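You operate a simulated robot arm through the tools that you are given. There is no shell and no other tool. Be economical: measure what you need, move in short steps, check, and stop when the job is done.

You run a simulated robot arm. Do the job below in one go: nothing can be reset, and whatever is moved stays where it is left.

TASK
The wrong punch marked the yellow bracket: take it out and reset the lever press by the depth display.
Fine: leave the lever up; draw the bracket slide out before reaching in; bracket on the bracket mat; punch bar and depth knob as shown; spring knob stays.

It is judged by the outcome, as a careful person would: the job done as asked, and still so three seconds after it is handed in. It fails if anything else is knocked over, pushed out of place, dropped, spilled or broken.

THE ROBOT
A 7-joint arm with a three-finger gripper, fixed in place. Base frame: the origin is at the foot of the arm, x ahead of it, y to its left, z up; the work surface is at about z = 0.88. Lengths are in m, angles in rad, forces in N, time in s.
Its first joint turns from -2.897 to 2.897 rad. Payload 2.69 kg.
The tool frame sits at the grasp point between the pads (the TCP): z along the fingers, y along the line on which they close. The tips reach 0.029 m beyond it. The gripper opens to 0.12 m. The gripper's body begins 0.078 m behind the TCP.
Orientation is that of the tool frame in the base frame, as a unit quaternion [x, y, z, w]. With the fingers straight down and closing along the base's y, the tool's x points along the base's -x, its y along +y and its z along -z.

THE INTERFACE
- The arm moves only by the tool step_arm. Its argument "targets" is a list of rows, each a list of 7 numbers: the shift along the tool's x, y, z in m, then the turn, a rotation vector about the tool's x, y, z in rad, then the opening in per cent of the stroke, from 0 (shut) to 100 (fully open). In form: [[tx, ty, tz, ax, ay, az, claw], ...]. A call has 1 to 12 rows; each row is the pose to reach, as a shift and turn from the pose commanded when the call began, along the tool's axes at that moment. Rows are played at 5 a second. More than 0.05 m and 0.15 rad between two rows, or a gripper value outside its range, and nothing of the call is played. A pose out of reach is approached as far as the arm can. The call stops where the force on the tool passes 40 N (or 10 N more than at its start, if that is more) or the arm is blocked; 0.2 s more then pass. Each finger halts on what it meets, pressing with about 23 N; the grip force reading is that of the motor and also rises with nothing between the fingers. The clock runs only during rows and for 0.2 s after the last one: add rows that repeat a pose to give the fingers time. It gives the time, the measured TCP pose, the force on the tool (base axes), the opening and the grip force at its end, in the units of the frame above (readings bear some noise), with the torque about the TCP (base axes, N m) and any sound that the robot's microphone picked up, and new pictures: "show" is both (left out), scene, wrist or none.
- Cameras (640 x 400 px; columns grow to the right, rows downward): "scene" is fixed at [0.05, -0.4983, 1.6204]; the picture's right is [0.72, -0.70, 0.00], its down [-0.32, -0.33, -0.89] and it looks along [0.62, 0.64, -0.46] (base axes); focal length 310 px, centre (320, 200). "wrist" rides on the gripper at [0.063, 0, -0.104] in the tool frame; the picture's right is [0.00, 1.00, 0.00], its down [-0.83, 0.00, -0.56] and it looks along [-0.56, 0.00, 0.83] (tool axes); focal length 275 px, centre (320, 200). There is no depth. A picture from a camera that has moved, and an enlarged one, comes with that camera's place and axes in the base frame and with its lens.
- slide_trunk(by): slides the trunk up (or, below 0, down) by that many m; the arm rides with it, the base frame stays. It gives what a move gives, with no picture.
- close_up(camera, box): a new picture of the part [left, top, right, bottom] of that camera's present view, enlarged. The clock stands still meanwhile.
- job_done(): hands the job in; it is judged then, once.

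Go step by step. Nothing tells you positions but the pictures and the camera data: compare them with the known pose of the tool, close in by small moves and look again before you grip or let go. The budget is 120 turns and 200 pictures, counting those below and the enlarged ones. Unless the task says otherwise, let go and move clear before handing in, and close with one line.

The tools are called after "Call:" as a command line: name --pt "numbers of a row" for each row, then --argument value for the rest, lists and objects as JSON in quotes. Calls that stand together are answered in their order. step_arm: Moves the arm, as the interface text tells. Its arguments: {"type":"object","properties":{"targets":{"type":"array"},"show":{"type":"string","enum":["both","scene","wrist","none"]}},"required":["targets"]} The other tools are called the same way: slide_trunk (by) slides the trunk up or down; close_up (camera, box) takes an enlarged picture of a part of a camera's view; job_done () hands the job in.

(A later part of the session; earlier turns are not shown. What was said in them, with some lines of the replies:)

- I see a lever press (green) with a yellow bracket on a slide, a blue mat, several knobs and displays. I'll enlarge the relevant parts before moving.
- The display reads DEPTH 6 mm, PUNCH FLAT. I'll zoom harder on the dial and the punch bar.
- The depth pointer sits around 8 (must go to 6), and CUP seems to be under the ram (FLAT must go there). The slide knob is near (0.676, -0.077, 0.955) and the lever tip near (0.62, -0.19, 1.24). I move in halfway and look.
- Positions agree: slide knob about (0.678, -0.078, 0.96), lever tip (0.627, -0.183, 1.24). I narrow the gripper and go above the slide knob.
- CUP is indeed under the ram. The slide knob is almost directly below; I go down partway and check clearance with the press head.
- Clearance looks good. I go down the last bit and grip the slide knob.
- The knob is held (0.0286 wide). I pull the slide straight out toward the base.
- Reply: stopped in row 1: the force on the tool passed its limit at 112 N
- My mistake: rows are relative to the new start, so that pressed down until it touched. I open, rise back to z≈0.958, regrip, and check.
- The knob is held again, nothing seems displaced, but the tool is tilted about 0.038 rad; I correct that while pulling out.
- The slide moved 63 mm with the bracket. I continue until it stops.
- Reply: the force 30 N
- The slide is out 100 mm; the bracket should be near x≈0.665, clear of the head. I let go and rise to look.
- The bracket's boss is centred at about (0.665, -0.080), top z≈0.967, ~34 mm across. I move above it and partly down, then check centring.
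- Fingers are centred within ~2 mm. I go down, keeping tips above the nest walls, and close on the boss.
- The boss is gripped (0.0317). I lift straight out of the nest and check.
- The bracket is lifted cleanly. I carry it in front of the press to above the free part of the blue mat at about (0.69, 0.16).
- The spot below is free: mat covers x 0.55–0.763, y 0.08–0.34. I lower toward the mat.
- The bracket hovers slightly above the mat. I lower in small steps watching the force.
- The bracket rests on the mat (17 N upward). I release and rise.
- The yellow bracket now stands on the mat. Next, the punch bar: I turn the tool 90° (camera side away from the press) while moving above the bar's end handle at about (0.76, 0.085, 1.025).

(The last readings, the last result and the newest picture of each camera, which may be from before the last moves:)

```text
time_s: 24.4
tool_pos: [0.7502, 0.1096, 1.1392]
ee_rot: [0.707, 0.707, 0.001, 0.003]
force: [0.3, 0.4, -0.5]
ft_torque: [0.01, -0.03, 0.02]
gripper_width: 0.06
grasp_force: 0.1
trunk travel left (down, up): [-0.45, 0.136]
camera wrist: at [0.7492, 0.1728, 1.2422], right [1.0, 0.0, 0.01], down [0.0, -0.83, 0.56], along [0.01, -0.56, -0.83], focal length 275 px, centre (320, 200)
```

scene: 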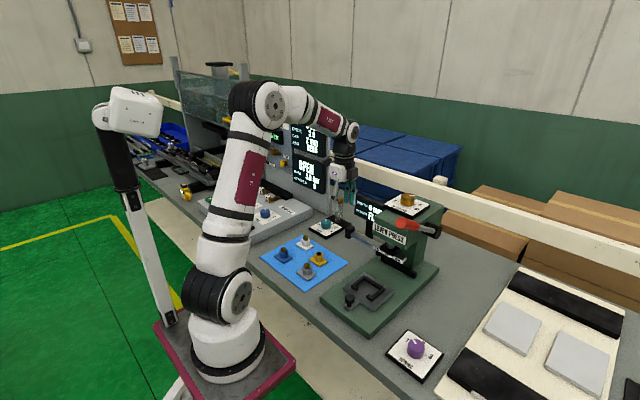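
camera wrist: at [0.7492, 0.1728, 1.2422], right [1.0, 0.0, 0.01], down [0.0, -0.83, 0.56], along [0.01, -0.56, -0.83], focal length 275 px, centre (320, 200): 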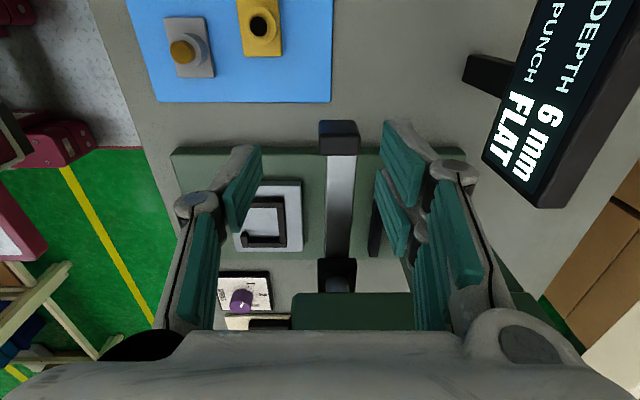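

The handle is at about (0.766, 0.092), ~28 mm wide. I center above it and descend partly.

Call:
step_arm --pt "-0.01 0.008 0.0 0 0 0 55" --pt "-0.02 0.016 0.02 0 0 0 55" --pt "-0.02 0.016 0.05 0 0 0 55" --pt "-0.02 0.016 0.05 0 0 0 55"

Call:
close_up --camera "scene" --box '[310, 160, 430, 280]'

```text
time_s: 25.4
tool_pos: [0.7657, 0.0901, 1.0875]
ee_rot: [0.706, 0.708, 0.002, 0.003]
force: [-0.5, 0.5, 0.1]
ft_torque: [0.0, -0.03, 0.0]
gripper_width: 0.066
grasp_force: 0.0
trunk travel left (down, up): [-0.45, 0.136]
camera wrist: at [0.7656, 0.153, 1.191], right [1.0, 0.01, 0.01], down [0.0, -0.83, 0.56], along [0.01, -0.56, -0.83], focal length 275 px, centre (320, 200)
```

scene: 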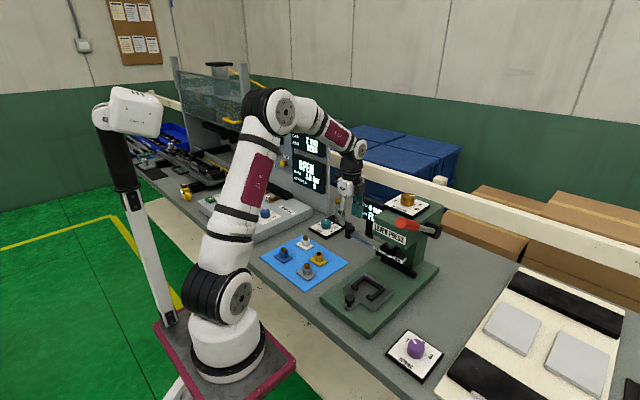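
wrist: 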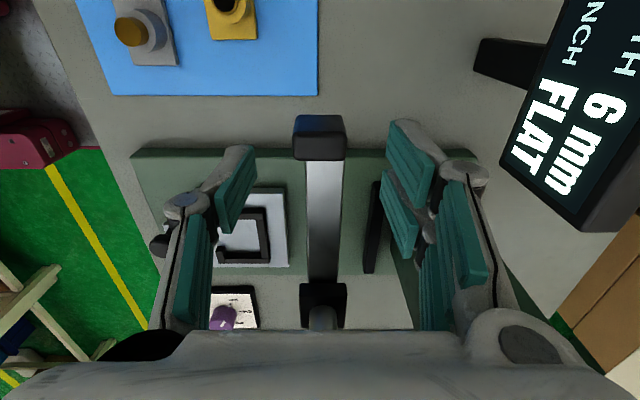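

```text
3.33 times, centred on (370, 220) of scene
camera zoom: at [0.05, -0.4983, 1.6204], right [0.72, -0.7, 0.0], down [-0.32, -0.33, -0.89], along [0.62, 0.64, -0.46], focal length 1033 px, centre (153, 133)
```

zoom: 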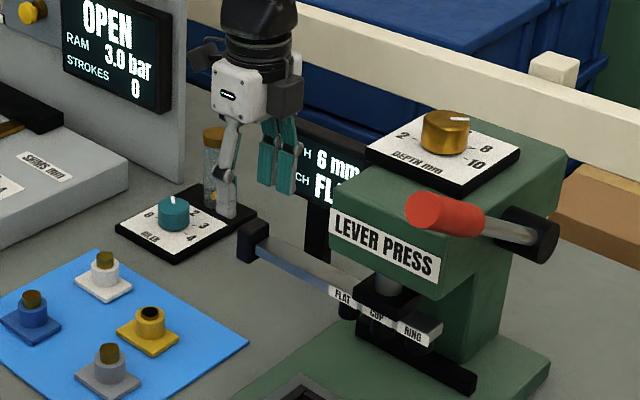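

Well centred. I descend around the handle and close.

Call:
step_arm --pt "0.002 0.001 0.03 0 0 0 55" --pt "0.002 0.001 0.057 0 0 0 55" --pt "0.002 0.001 0.057 0 0 0 15" --pt "0.002 0.001 0.057 0 0 0 15" --pt "0.002 0.001 0.057 0 0 0 15"

```text
time_s: 26.6
tool_pos: [0.7664, 0.092, 1.0313]
ee_rot: [0.705, 0.709, 0.001, 0.004]
force: [-4.7, -0.5, 2.2]
ft_torque: [-0.23, 0.19, 0.77]
gripper_width: 0.0343
grasp_force: 45.0
trunk travel left (down, up): [-0.45, 0.136]
camera wrist: at [0.766, 0.1552, 1.1344], right [1.0, 0.01, 0.01], down [0.0, -0.83, 0.56], along [0.01, -0.56, -0.83], focal length 275 px, centre (320, 200)
```

scene: 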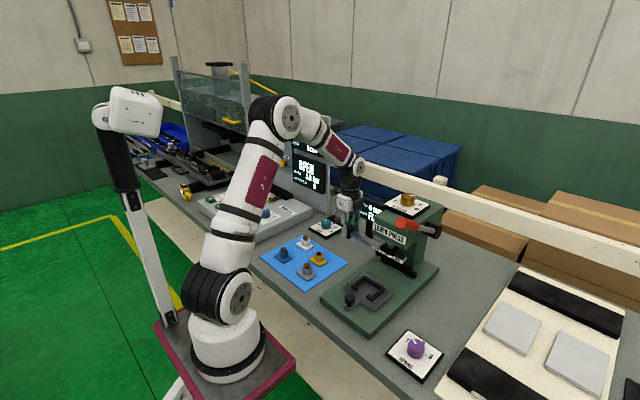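
wrist: 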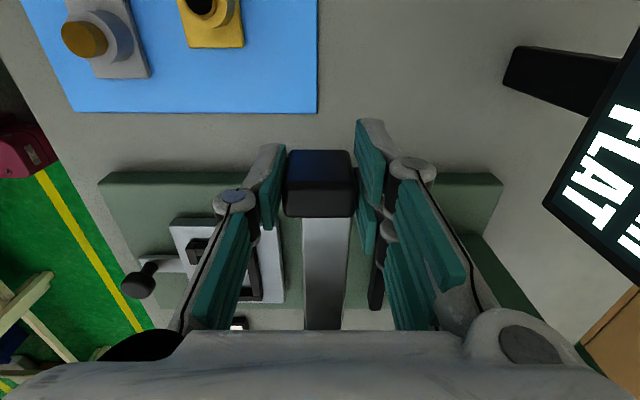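

The handle is held. I push the bar toward -y in small steps.

Call:
step_arm --pt "-0.006 0 0 0 0 0 15" --pt "-0.012 0 0 0 0 0 15" --pt "-0.018 0 0 0 0 0 15" --pt "-0.024 0 0 0 0 0 15" --pt "-0.03 0 0 0 0 0 15" --show "scene"

Call:
close_up --camera "scene" --box '[340, 210, 430, 290]'

```text
time_s: 27.8
tool_pos: [0.7659, 0.0616, 1.0313]
ee_rot: [0.707, 0.708, 0.002, 0.003]
force: [-7.8, 0.2, -9.4]
ft_torque: [0.15, 0.15, 0.63]
gripper_width: 0.0348
grasp_force: 45.3
trunk travel left (down, up): [-0.45, 0.136]
```

scene: 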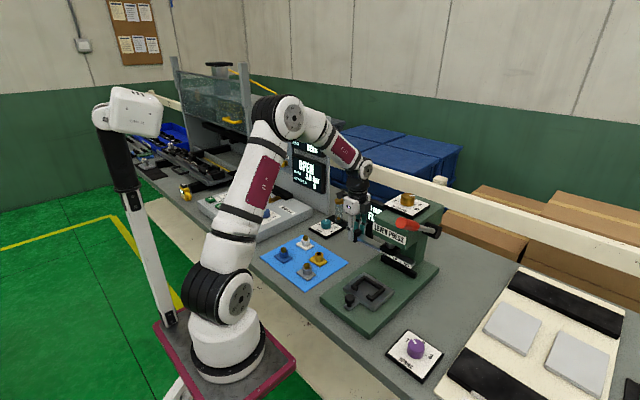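

```text
5.00 times, centred on (385, 250) of scene
camera zoom: at [0.05, -0.4983, 1.6204], right [0.72, -0.7, 0.0], down [-0.32, -0.33, -0.89], along [0.62, 0.64, -0.46], focal length 1550 px, centre (-5, -50)
```

zoom: 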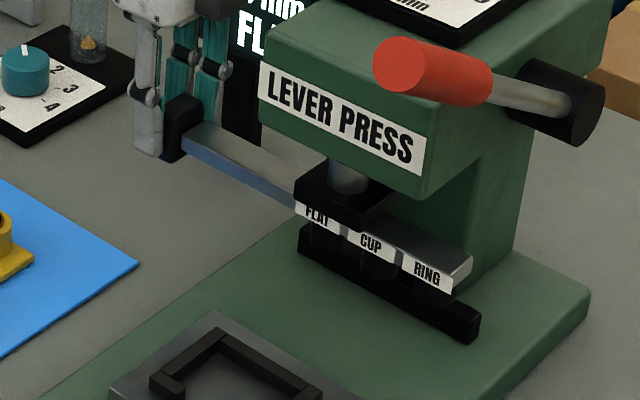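

The bar moved 30 mm; FLAT needs about 10 mm more (label pitch ≈ 40 mm).

Call:
step_arm --pt "-0.005 0 0 0 0 0 15" --pt "-0.0098 0 0 0 0 0 15" --pt "-0.0098 0 0 0 0 0 15"

Call:
close_up --camera "scene" --box '[340, 220, 420, 295]'

```text
time_s: 28.6
tool_pos: [0.7667, 0.0511, 1.0316]
ee_rot: [0.707, 0.707, 0.001, 0.003]
force: [-5.2, 0.4, -22.2]
ft_torque: [0.16, 0.19, 0.55]
gripper_width: 0.0343
grasp_force: 45.3
trunk travel left (down, up): [-0.45, 0.136]
camera wrist: at [0.7663, 0.1149, 1.1345], right [1.0, 0.01, 0.0], down [0.0, -0.83, 0.56], along [0.01, -0.56, -0.83], focal length 275 px, centre (320, 200)
```

scene: 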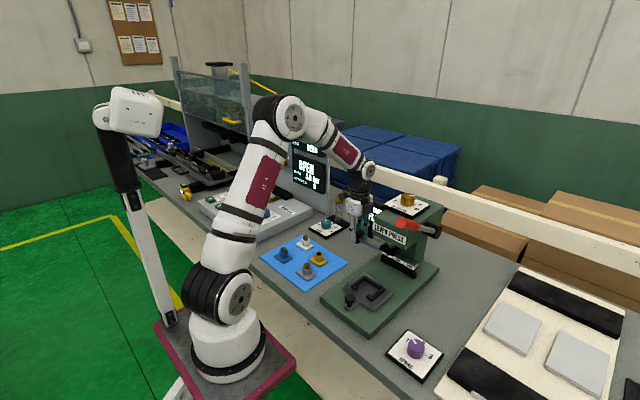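
wrist: 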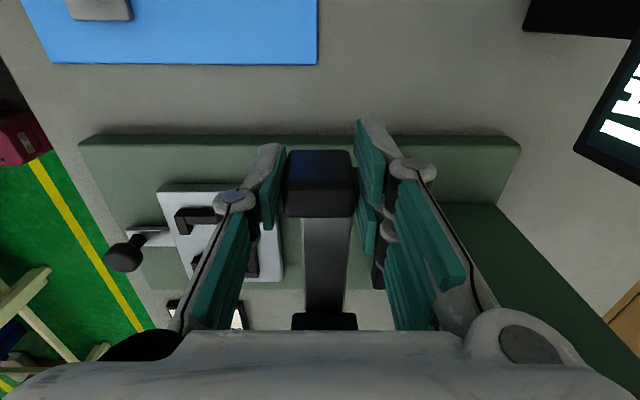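

```text
5.33 times, centred on (380, 258) of scene
camera zoom: at [0.05, -0.4983, 1.6204], right [0.72, -0.7, 0.0], down [-0.32, -0.33, -0.89], along [0.62, 0.64, -0.46], focal length 1653 px, centre (0, -107)
```

zoom: 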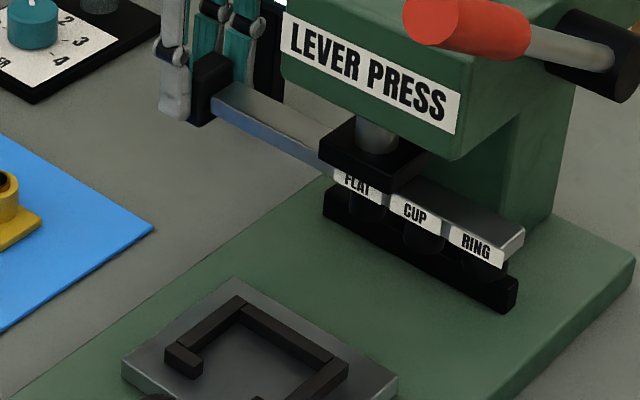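

FLAT now sits exactly where CUP was under the ram. I release, rise, and check.

Call:
step_arm --pt "0 0 0 0 0 0 45" --pt "0 0 0 0 0 0 50" --pt "0 0 -0.04 0 0 0 50" --pt "0 0 -0.08 0 0 0 50" --pt "0 0 -0.125 0 0 0 50" --pt "0 0 -0.17 0 0 0 50" --pt "0 0 -0.21 0 0 0 50" --pt "0 0 -0.255 0 0 0 50" --pt "0 0 -0.29 0 0 0 50" --pt "0 0 -0.29 0 0 0 50"

Call:
close_up --camera "scene" --box '[340, 220, 420, 295]'

Call:
close_up --camera "scene" --box '[375, 185, 435, 222]'

```text
time_s: 30.8
tool_pos: [0.765, 0.0514, 1.3245]
ee_rot: [0.706, 0.708, 0.001, 0.004]
force: [0.3, -0.1, 0.0]
ft_torque: [-0.01, 0.01, 0.03]
gripper_width: 0.0598
grasp_force: 0.1
trunk travel left (down, up): [-0.45, 0.136]
camera wrist: at [0.7652, 0.1146, 1.4264], right [1.0, 0.01, 0.01], down [0.0, -0.83, 0.56], along [0.01, -0.56, -0.83], focal length 275 px, centre (320, 200)
```

scene: 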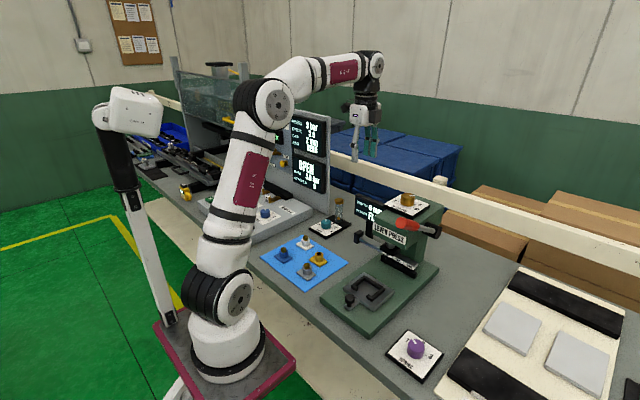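
wrist: 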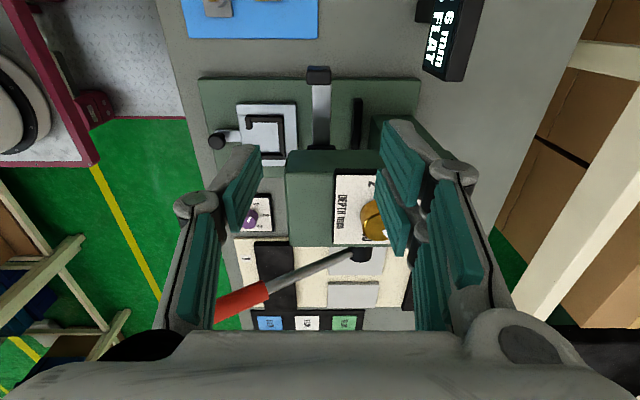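

```text
5.33 times, centred on (380, 258) of scene
camera zoom: at [0.05, -0.4983, 1.6204], right [0.72, -0.7, 0.0], down [-0.32, -0.33, -0.89], along [0.62, 0.64, -0.46], focal length 1653 px, centre (0, -107)
```

zoom: 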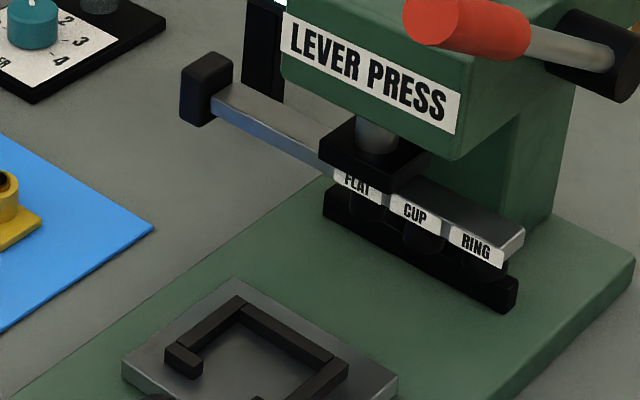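

```text
10.67 times, centred on (405, 204) of scene
camera zoom: at [0.05, -0.4983, 1.6204], right [0.72, -0.7, 0.0], down [-0.32, -0.33, -0.89], along [0.62, 0.64, -0.46], focal length 3306 px, centre (-587, 163)
```

zoom: 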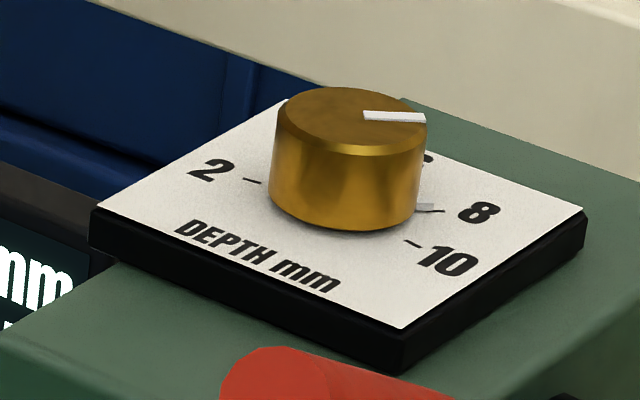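

The bar stays aligned. Now I center over the depth dial to read it from above.

Call:
step_arm --pt "-0.03 0.02 0 0 0 0 50" --pt "-0.06 0.04 0 0 0 0 50" --pt "-0.09 0.06 0 0 0 0 50" --pt "-0.09 0.06 0.03 0 0 0 50" --pt "-0.09 0.06 0.03 0 0 0 50"

Call:
close_up --camera "wrist" --box '[240, 80, 400, 200]'

```text
time_s: 32.0
tool_pos: [0.8244, -0.0396, 1.291]
ee_rot: [0.707, 0.707, 0.001, 0.004]
force: [0.0, 0.8, 0.6]
ft_torque: [0.02, 0.02, -0.01]
gripper_width: 0.0599
grasp_force: 0.1
trunk travel left (down, up): [-0.45, 0.136]
camera wrist: at [0.8241, 0.0244, 1.3947], right [1.0, 0.01, 0.01], down [0.0, -0.83, 0.56], along [0.01, -0.56, -0.83], focal length 275 px, centre (320, 200)
```

scene: 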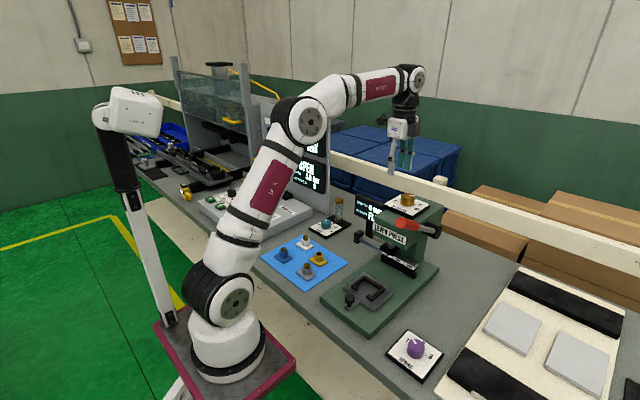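
wrist: 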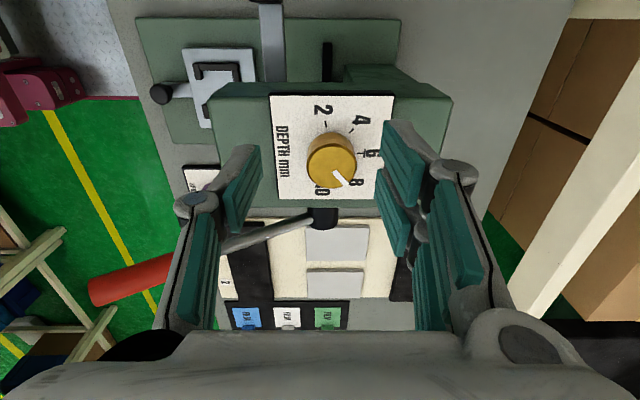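

```text
3.33 times, centred on (320, 140) of wrist
camera zoom: at [0.8241, 0.0244, 1.3947], right [1.0, 0.01, 0.01], down [0.0, -0.83, 0.56], along [0.01, -0.56, -0.83], focal length 918 px, centre (320, 400)
```

zoom: 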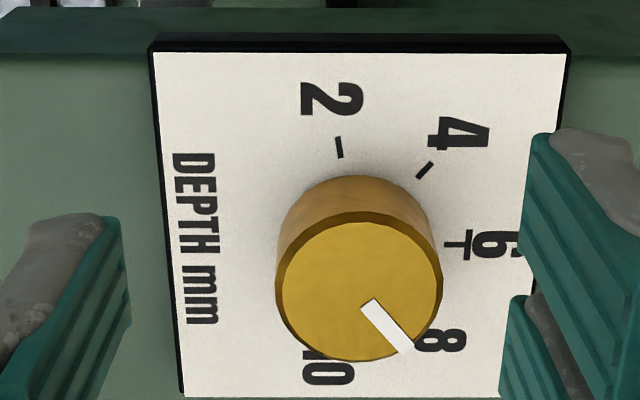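

The dial shows 8 with marks ~50° apart and 6 pointing straight to +x. The knob is about 40 mm wide at (0.835, -0.078), top z≈1.195. I move above it and check.

Call:
step_arm --pt "-0.02 0.006 0 0 0 0 55" --pt "-0.038 0.011 0.01 0 0 0 55" --pt "-0.038 0.011 0.045 0 0 0 55" --pt "-0.038 0.011 0.045 0 0 0 55"

Call:
close_up --camera "scene" --box '[355, 110, 475, 260]'

```text
time_s: 33.0
tool_pos: [0.8356, -0.0769, 1.2474]
ee_rot: [0.706, 0.708, 0.002, 0.003]
force: [0.3, 0.0, 1.0]
ft_torque: [0.04, -0.04, -0.01]
gripper_width: 0.066
grasp_force: 0.0
trunk travel left (down, up): [-0.45, 0.136]
camera wrist: at [0.835, -0.0132, 1.3499], right [1.0, 0.01, 0.01], down [0.0, -0.83, 0.56], along [0.01, -0.56, -0.83], focal length 275 px, centre (320, 200)
```

scene: 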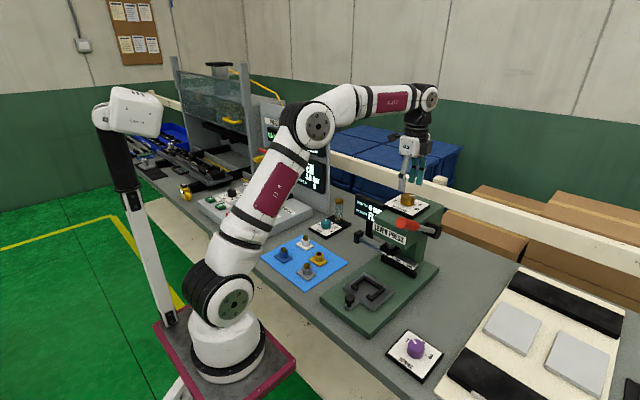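
wrist: 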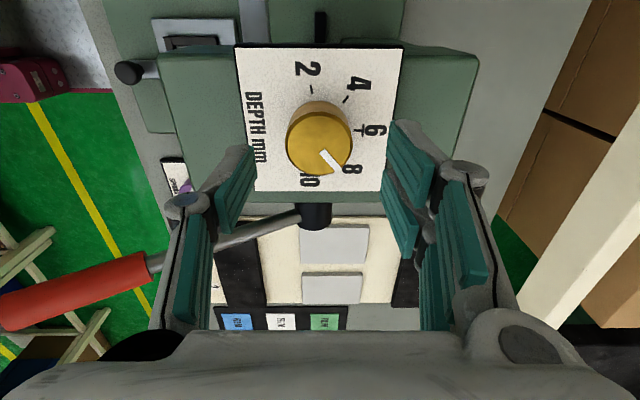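

```text
2.67 times, centred on (415, 185) of scene
camera zoom: at [0.05, -0.4983, 1.6204], right [0.72, -0.7, 0.0], down [-0.32, -0.33, -0.89], along [0.62, 0.64, -0.46], focal length 827 px, centre (67, 240)
```

zoom: 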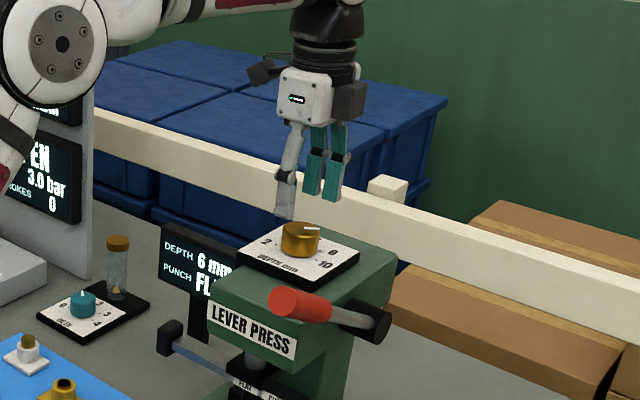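

Centred within 3 mm. I go down and grip the depth knob.

Call:
step_arm --pt "-0.003 0 0.02 0 0 0 55" --pt "-0.003 0 0.041 0 0 0 55" --pt "-0.003 0 0.041 0 0 0 20" --pt "-0.003 0 0.041 0 0 0 20" --pt "-0.003 0 0.041 0 0 0 20"

Call:
close_up --camera "wrist" --box '[240, 60, 400, 220]'

```text
time_s: 34.2
tool_pos: [0.8347, -0.0805, 1.2062]
ee_rot: [0.707, 0.707, 0.001, 0.001]
force: [-18.0, 1.7, -2.3]
ft_torque: [0.2, 0.71, 0.01]
gripper_width: 0.0408
grasp_force: 44.9
trunk travel left (down, up): [-0.45, 0.136]
camera wrist: at [0.8347, -0.0161, 1.3091], right [1.0, 0.01, 0.0], down [0.0, -0.83, 0.56], along [0.01, -0.56, -0.83], focal length 275 px, centre (320, 200)
```

scene: 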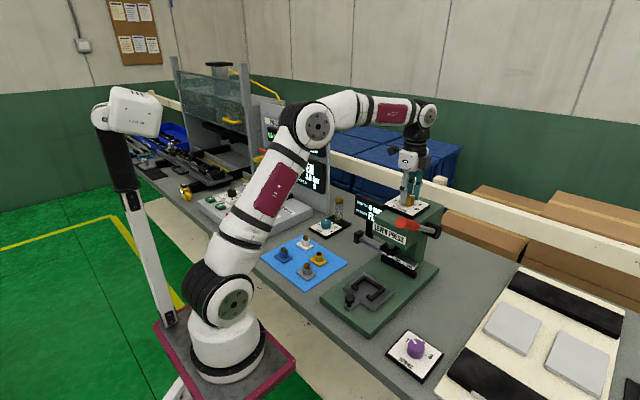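
wrist: 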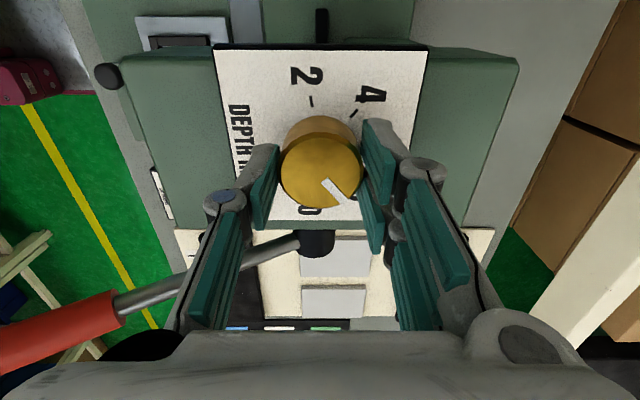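

```text
2.50 times, centred on (320, 140) of wrist
camera zoom: at [0.8347, -0.0161, 1.3091], right [1.0, 0.01, 0.0], down [0.0, -0.83, 0.56], along [0.01, -0.56, -0.83], focal length 688 px, centre (320, 350)
```

zoom: 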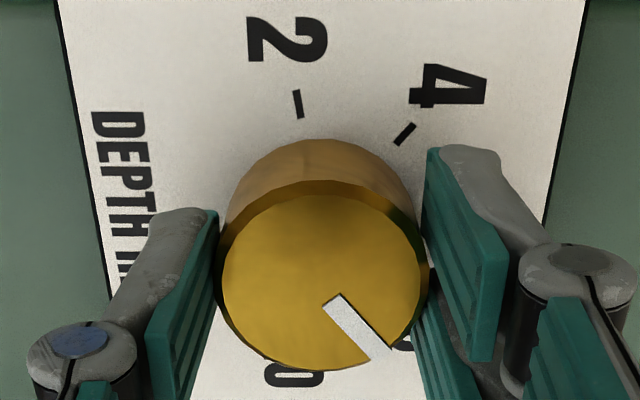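

Held (40.8 mm). I turn counter-clockwise (seen from above) by 50°, watching the forces.

Call:
step_arm --pt "0 -0.001 0 0 0 0 20" --pt "0 -0.001 0 0 0 -0.14 20" --pt "0 -0.001 0 0 0 -0.28 20" --pt "0 -0.001 0 0 0 -0.42 20" --pt "0 -0.001 0 0 0 -0.56 20"

Call:
close_up --camera "wrist" --box '[240, 60, 400, 220]'

```text
time_s: 35.4
tool_pos: [0.8351, -0.0797, 1.2064]
ee_rot: [0.483, 0.876, 0.0, 0.003]
force: [-21.2, -0.7, -15.5]
ft_torque: [0.55, 0.58, 0.01]
gripper_width: 0.0409
grasp_force: 44.9
trunk travel left (down, up): [-0.45, 0.136]
camera wrist: at [0.801, -0.0262, 1.309], right [0.84, 0.54, 0.0], down [0.45, -0.7, 0.56], along [0.3, -0.47, -0.83], focal length 275 px, centre (320, 200)
```

scene: 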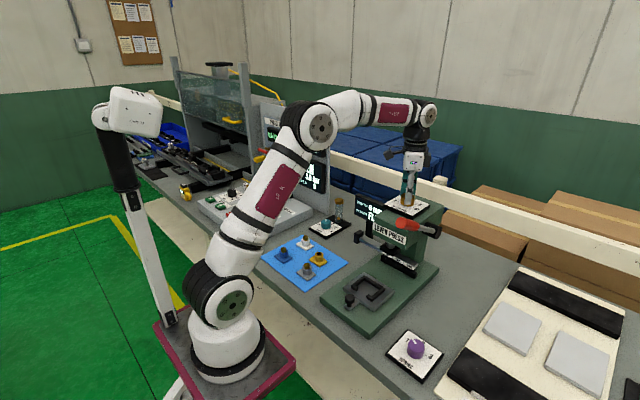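
wrist: 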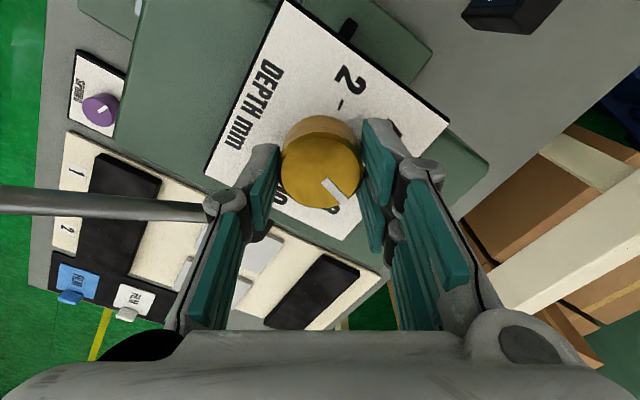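

```text
2.50 times, centred on (320, 140) of wrist
camera zoom: at [0.801, -0.0262, 1.309], right [0.84, 0.54, 0.0], down [0.45, -0.7, 0.56], along [0.3, -0.47, -0.83], focal length 688 px, centre (320, 350)
```

zoom: 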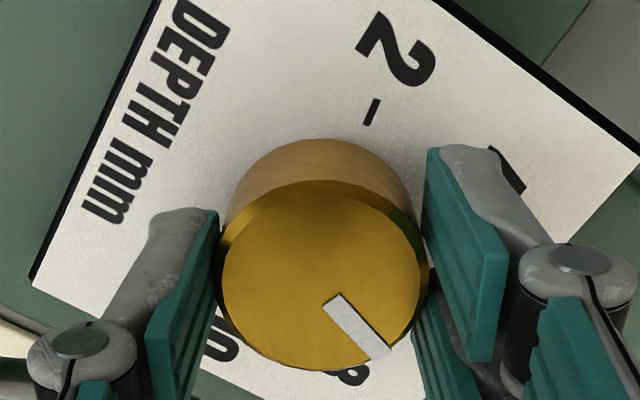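

The knob turns with the gripper. I finish the turn to 50°, release, and rise to look.

Call:
step_arm --pt "0 0 0 0 0 -0.12 20" --pt "0 0 0 0 0 -0.24 20" --pt "0 0 0 0 0 -0.315 20" --pt "0 0 0 0 0 -0.315 20" --pt "0 0 0 0 0 -0.315 50" --pt "0 0 0 0 0 -0.315 50" --pt "0 0 -0.03 0 0 -0.315 50" --pt "0 0 -0.06 0 0 -0.315 50" --pt "0 0 -0.06 0 0 -0.315 50"

Call:
close_up --camera "wrist" --box '[240, 50, 400, 210]'

Call:
close_up --camera "scene" --box '[375, 185, 435, 222]'

```text
time_s: 37.4
tool_pos: [0.8358, -0.0797, 1.2691]
ee_rot: [0.34, 0.94, 0.0, 0.004]
force: [-0.2, -0.2, 1.3]
ft_torque: [0.0, 0.01, -0.01]
gripper_width: 0.0598
grasp_force: 0.0
trunk travel left (down, up): [-0.45, 0.136]
camera wrist: at [0.7866, -0.0385, 1.3712], right [0.64, 0.77, 0.0], down [0.64, -0.53, 0.56], along [0.43, -0.36, -0.83], focal length 275 px, centre (320, 200)
```

scene: 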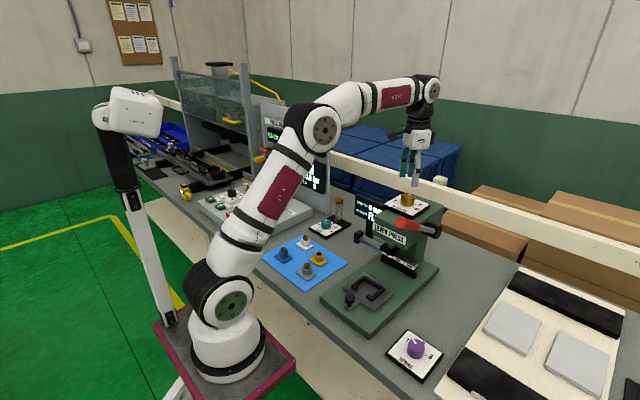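
wrist: 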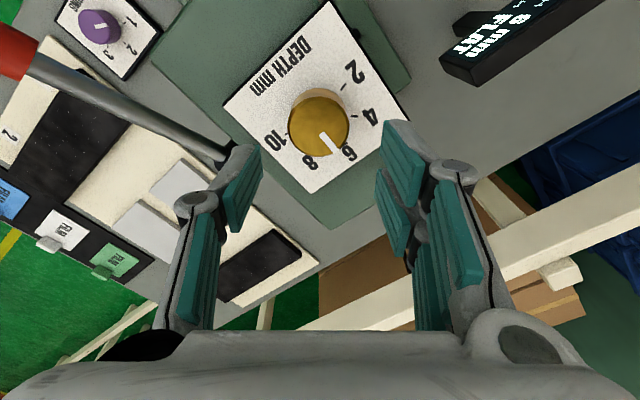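

```text
2.50 times, centred on (320, 130) of wrist
camera zoom: at [0.7866, -0.0385, 1.3712], right [0.64, 0.77, 0.0], down [0.64, -0.53, 0.56], along [0.43, -0.36, -0.83], focal length 688 px, centre (320, 375)
```

zoom: 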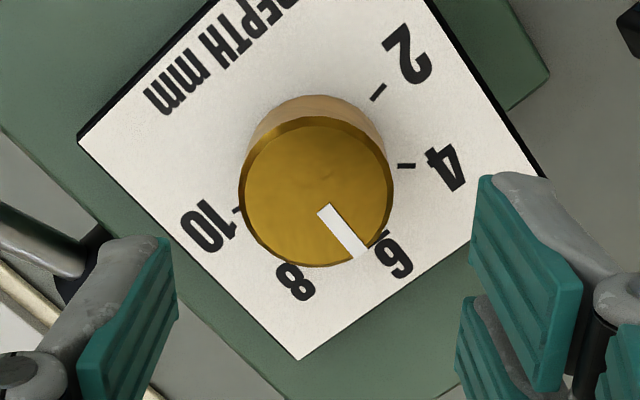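

```text
10.67 times, centred on (405, 204) of scene
camera zoom: at [0.05, -0.4983, 1.6204], right [0.72, -0.7, 0.0], down [-0.32, -0.33, -0.89], along [0.62, 0.64, -0.46], focal length 3306 px, centre (-587, 163)
```

zoom: 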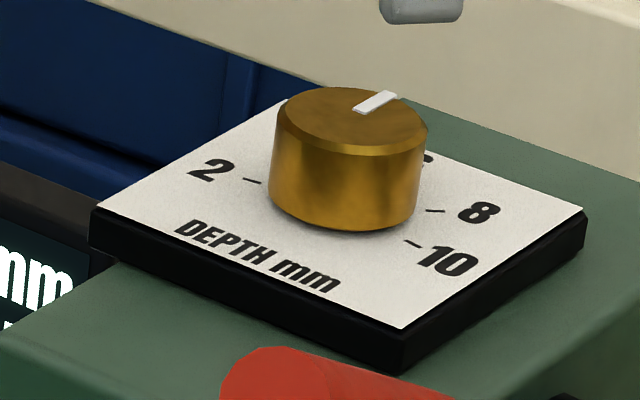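

The pointer now appears to be at 6. I zoom in to verify accurately.

Call:
close_up --camera "wrist" --box '[285, 80, 365, 180]'

Call:
close_up --camera "scene" --box '[398, 190, 422, 206]'

```text
4.00 times, centred on (325, 130) of wrist
camera zoom: at [0.7866, -0.0385, 1.3712], right [0.64, 0.77, 0.0], down [0.64, -0.53, 0.56], along [0.43, -0.36, -0.83], focal length 1101 px, centre (300, 480)
```

zoom: 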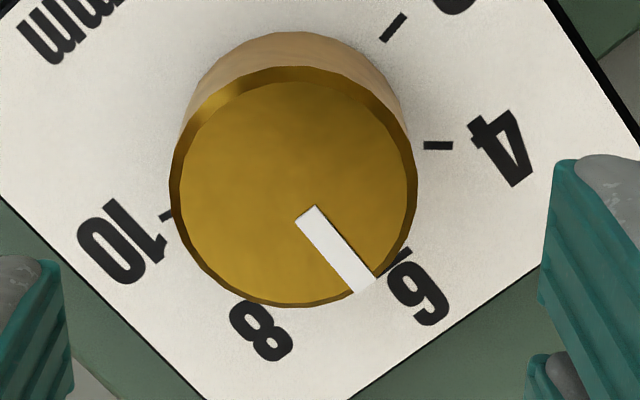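

```text
16.00 times, centred on (410, 198) of scene
camera zoom: at [0.05, -0.4983, 1.6204], right [0.72, -0.7, 0.0], down [-0.32, -0.33, -0.89], along [0.62, 0.64, -0.46], focal length 4960 px, centre (-1120, 232)
```

zoom: 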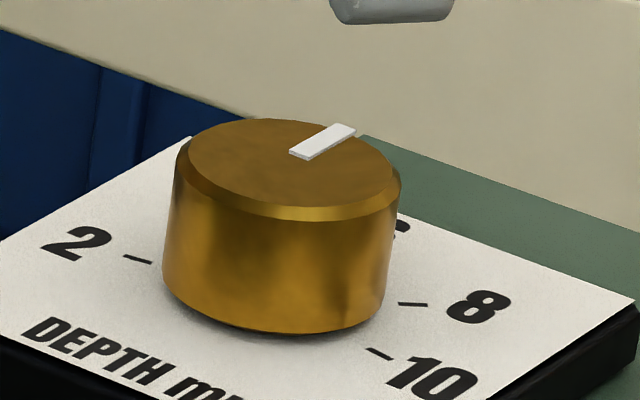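

The pointer is on 6 within about 1°. I move the arm up and clear, then check the whole scene.

Call:
step_arm --pt "0 0 -0.04 0 0 0 50" --pt "0 0 -0.08 0 0 0 50" --pt "0.04 0 -0.1 0 0 0 50" --pt "0.08 0 -0.1 0 0 0 50" --pt "0.12 0 -0.1 0 0 0 50" --pt "0.16 0 -0.1 0 0 0 50" --pt "0.16 0 -0.1 0 0 0 50"

Call:
close_up --camera "scene" --box '[250, 180, 450, 340]'

Call:
close_up --camera "scene" --box '[375, 185, 435, 222]'

```text
time_s: 39.0
tool_pos: [0.7129, 0.023, 1.3667]
ee_rot: [0.34, 0.94, 0.001, 0.004]
force: [0.1, 0.3, -0.1]
ft_torque: [0.02, 0.02, -0.01]
gripper_width: 0.06
grasp_force: 0.1
trunk travel left (down, up): [-0.45, 0.136]
camera wrist: at [0.6632, 0.0635, 1.4692], right [0.64, 0.77, 0.0], down [0.64, -0.53, 0.56], along [0.43, -0.36, -0.83], focal length 275 px, centre (320, 200)
```

scene: 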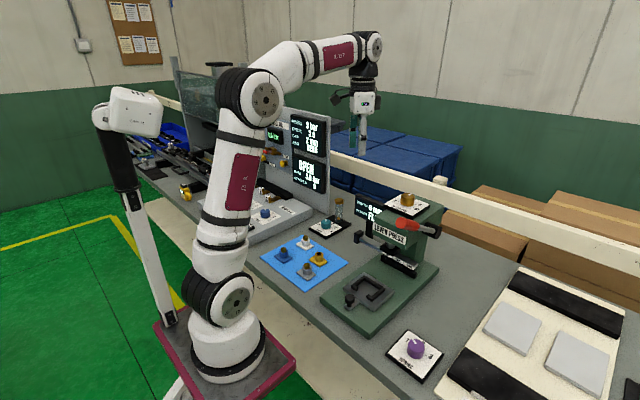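
wrist: 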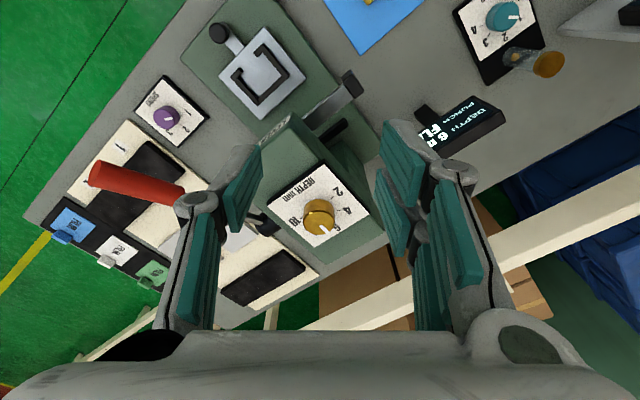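

```text
2.50 times, centred on (350, 260) of scene
camera zoom: at [0.05, -0.4983, 1.6204], right [0.72, -0.7, 0.0], down [-0.32, -0.33, -0.89], along [0.62, 0.64, -0.46], focal length 775 px, centre (245, 50)
```

zoom: 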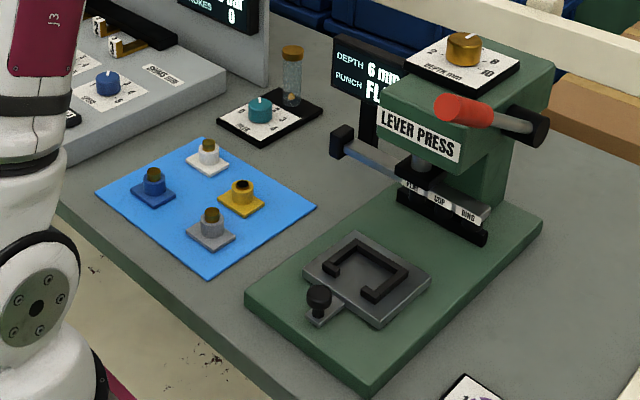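

```text
10.67 times, centred on (405, 204) of scene
camera zoom: at [0.05, -0.4983, 1.6204], right [0.72, -0.7, 0.0], down [-0.32, -0.33, -0.89], along [0.62, 0.64, -0.46], focal length 3306 px, centre (-587, 163)
```

zoom: 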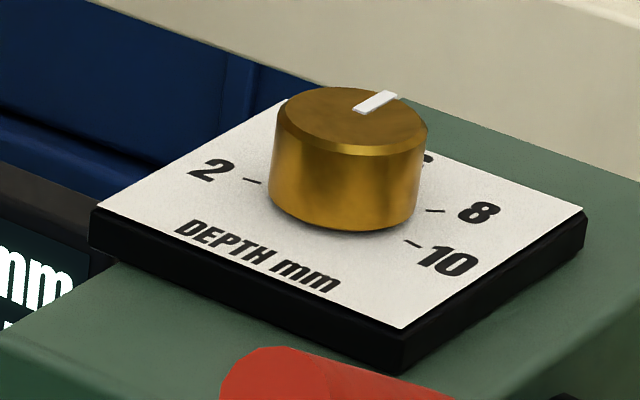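

The bracket is on the mat, FLAT is under the ram, the depth pointer is on 6, the lever is up, and the spring knob is untouched. The arm is clear, so I hand in.

Call:
job_done

```text
The job is handed in.
```

The yellow bracket is on the bracket mat and the press is reset to the display: FLAT punch under the ram, depth on 6 mm. The lever is still up, the spring knob is untouched, and I left the bracket slide drawn out. While gripping the slide knob I once pressed the tool down too far: it read 112 N before it stopped. Nothing looked moved or damaged afterwards.
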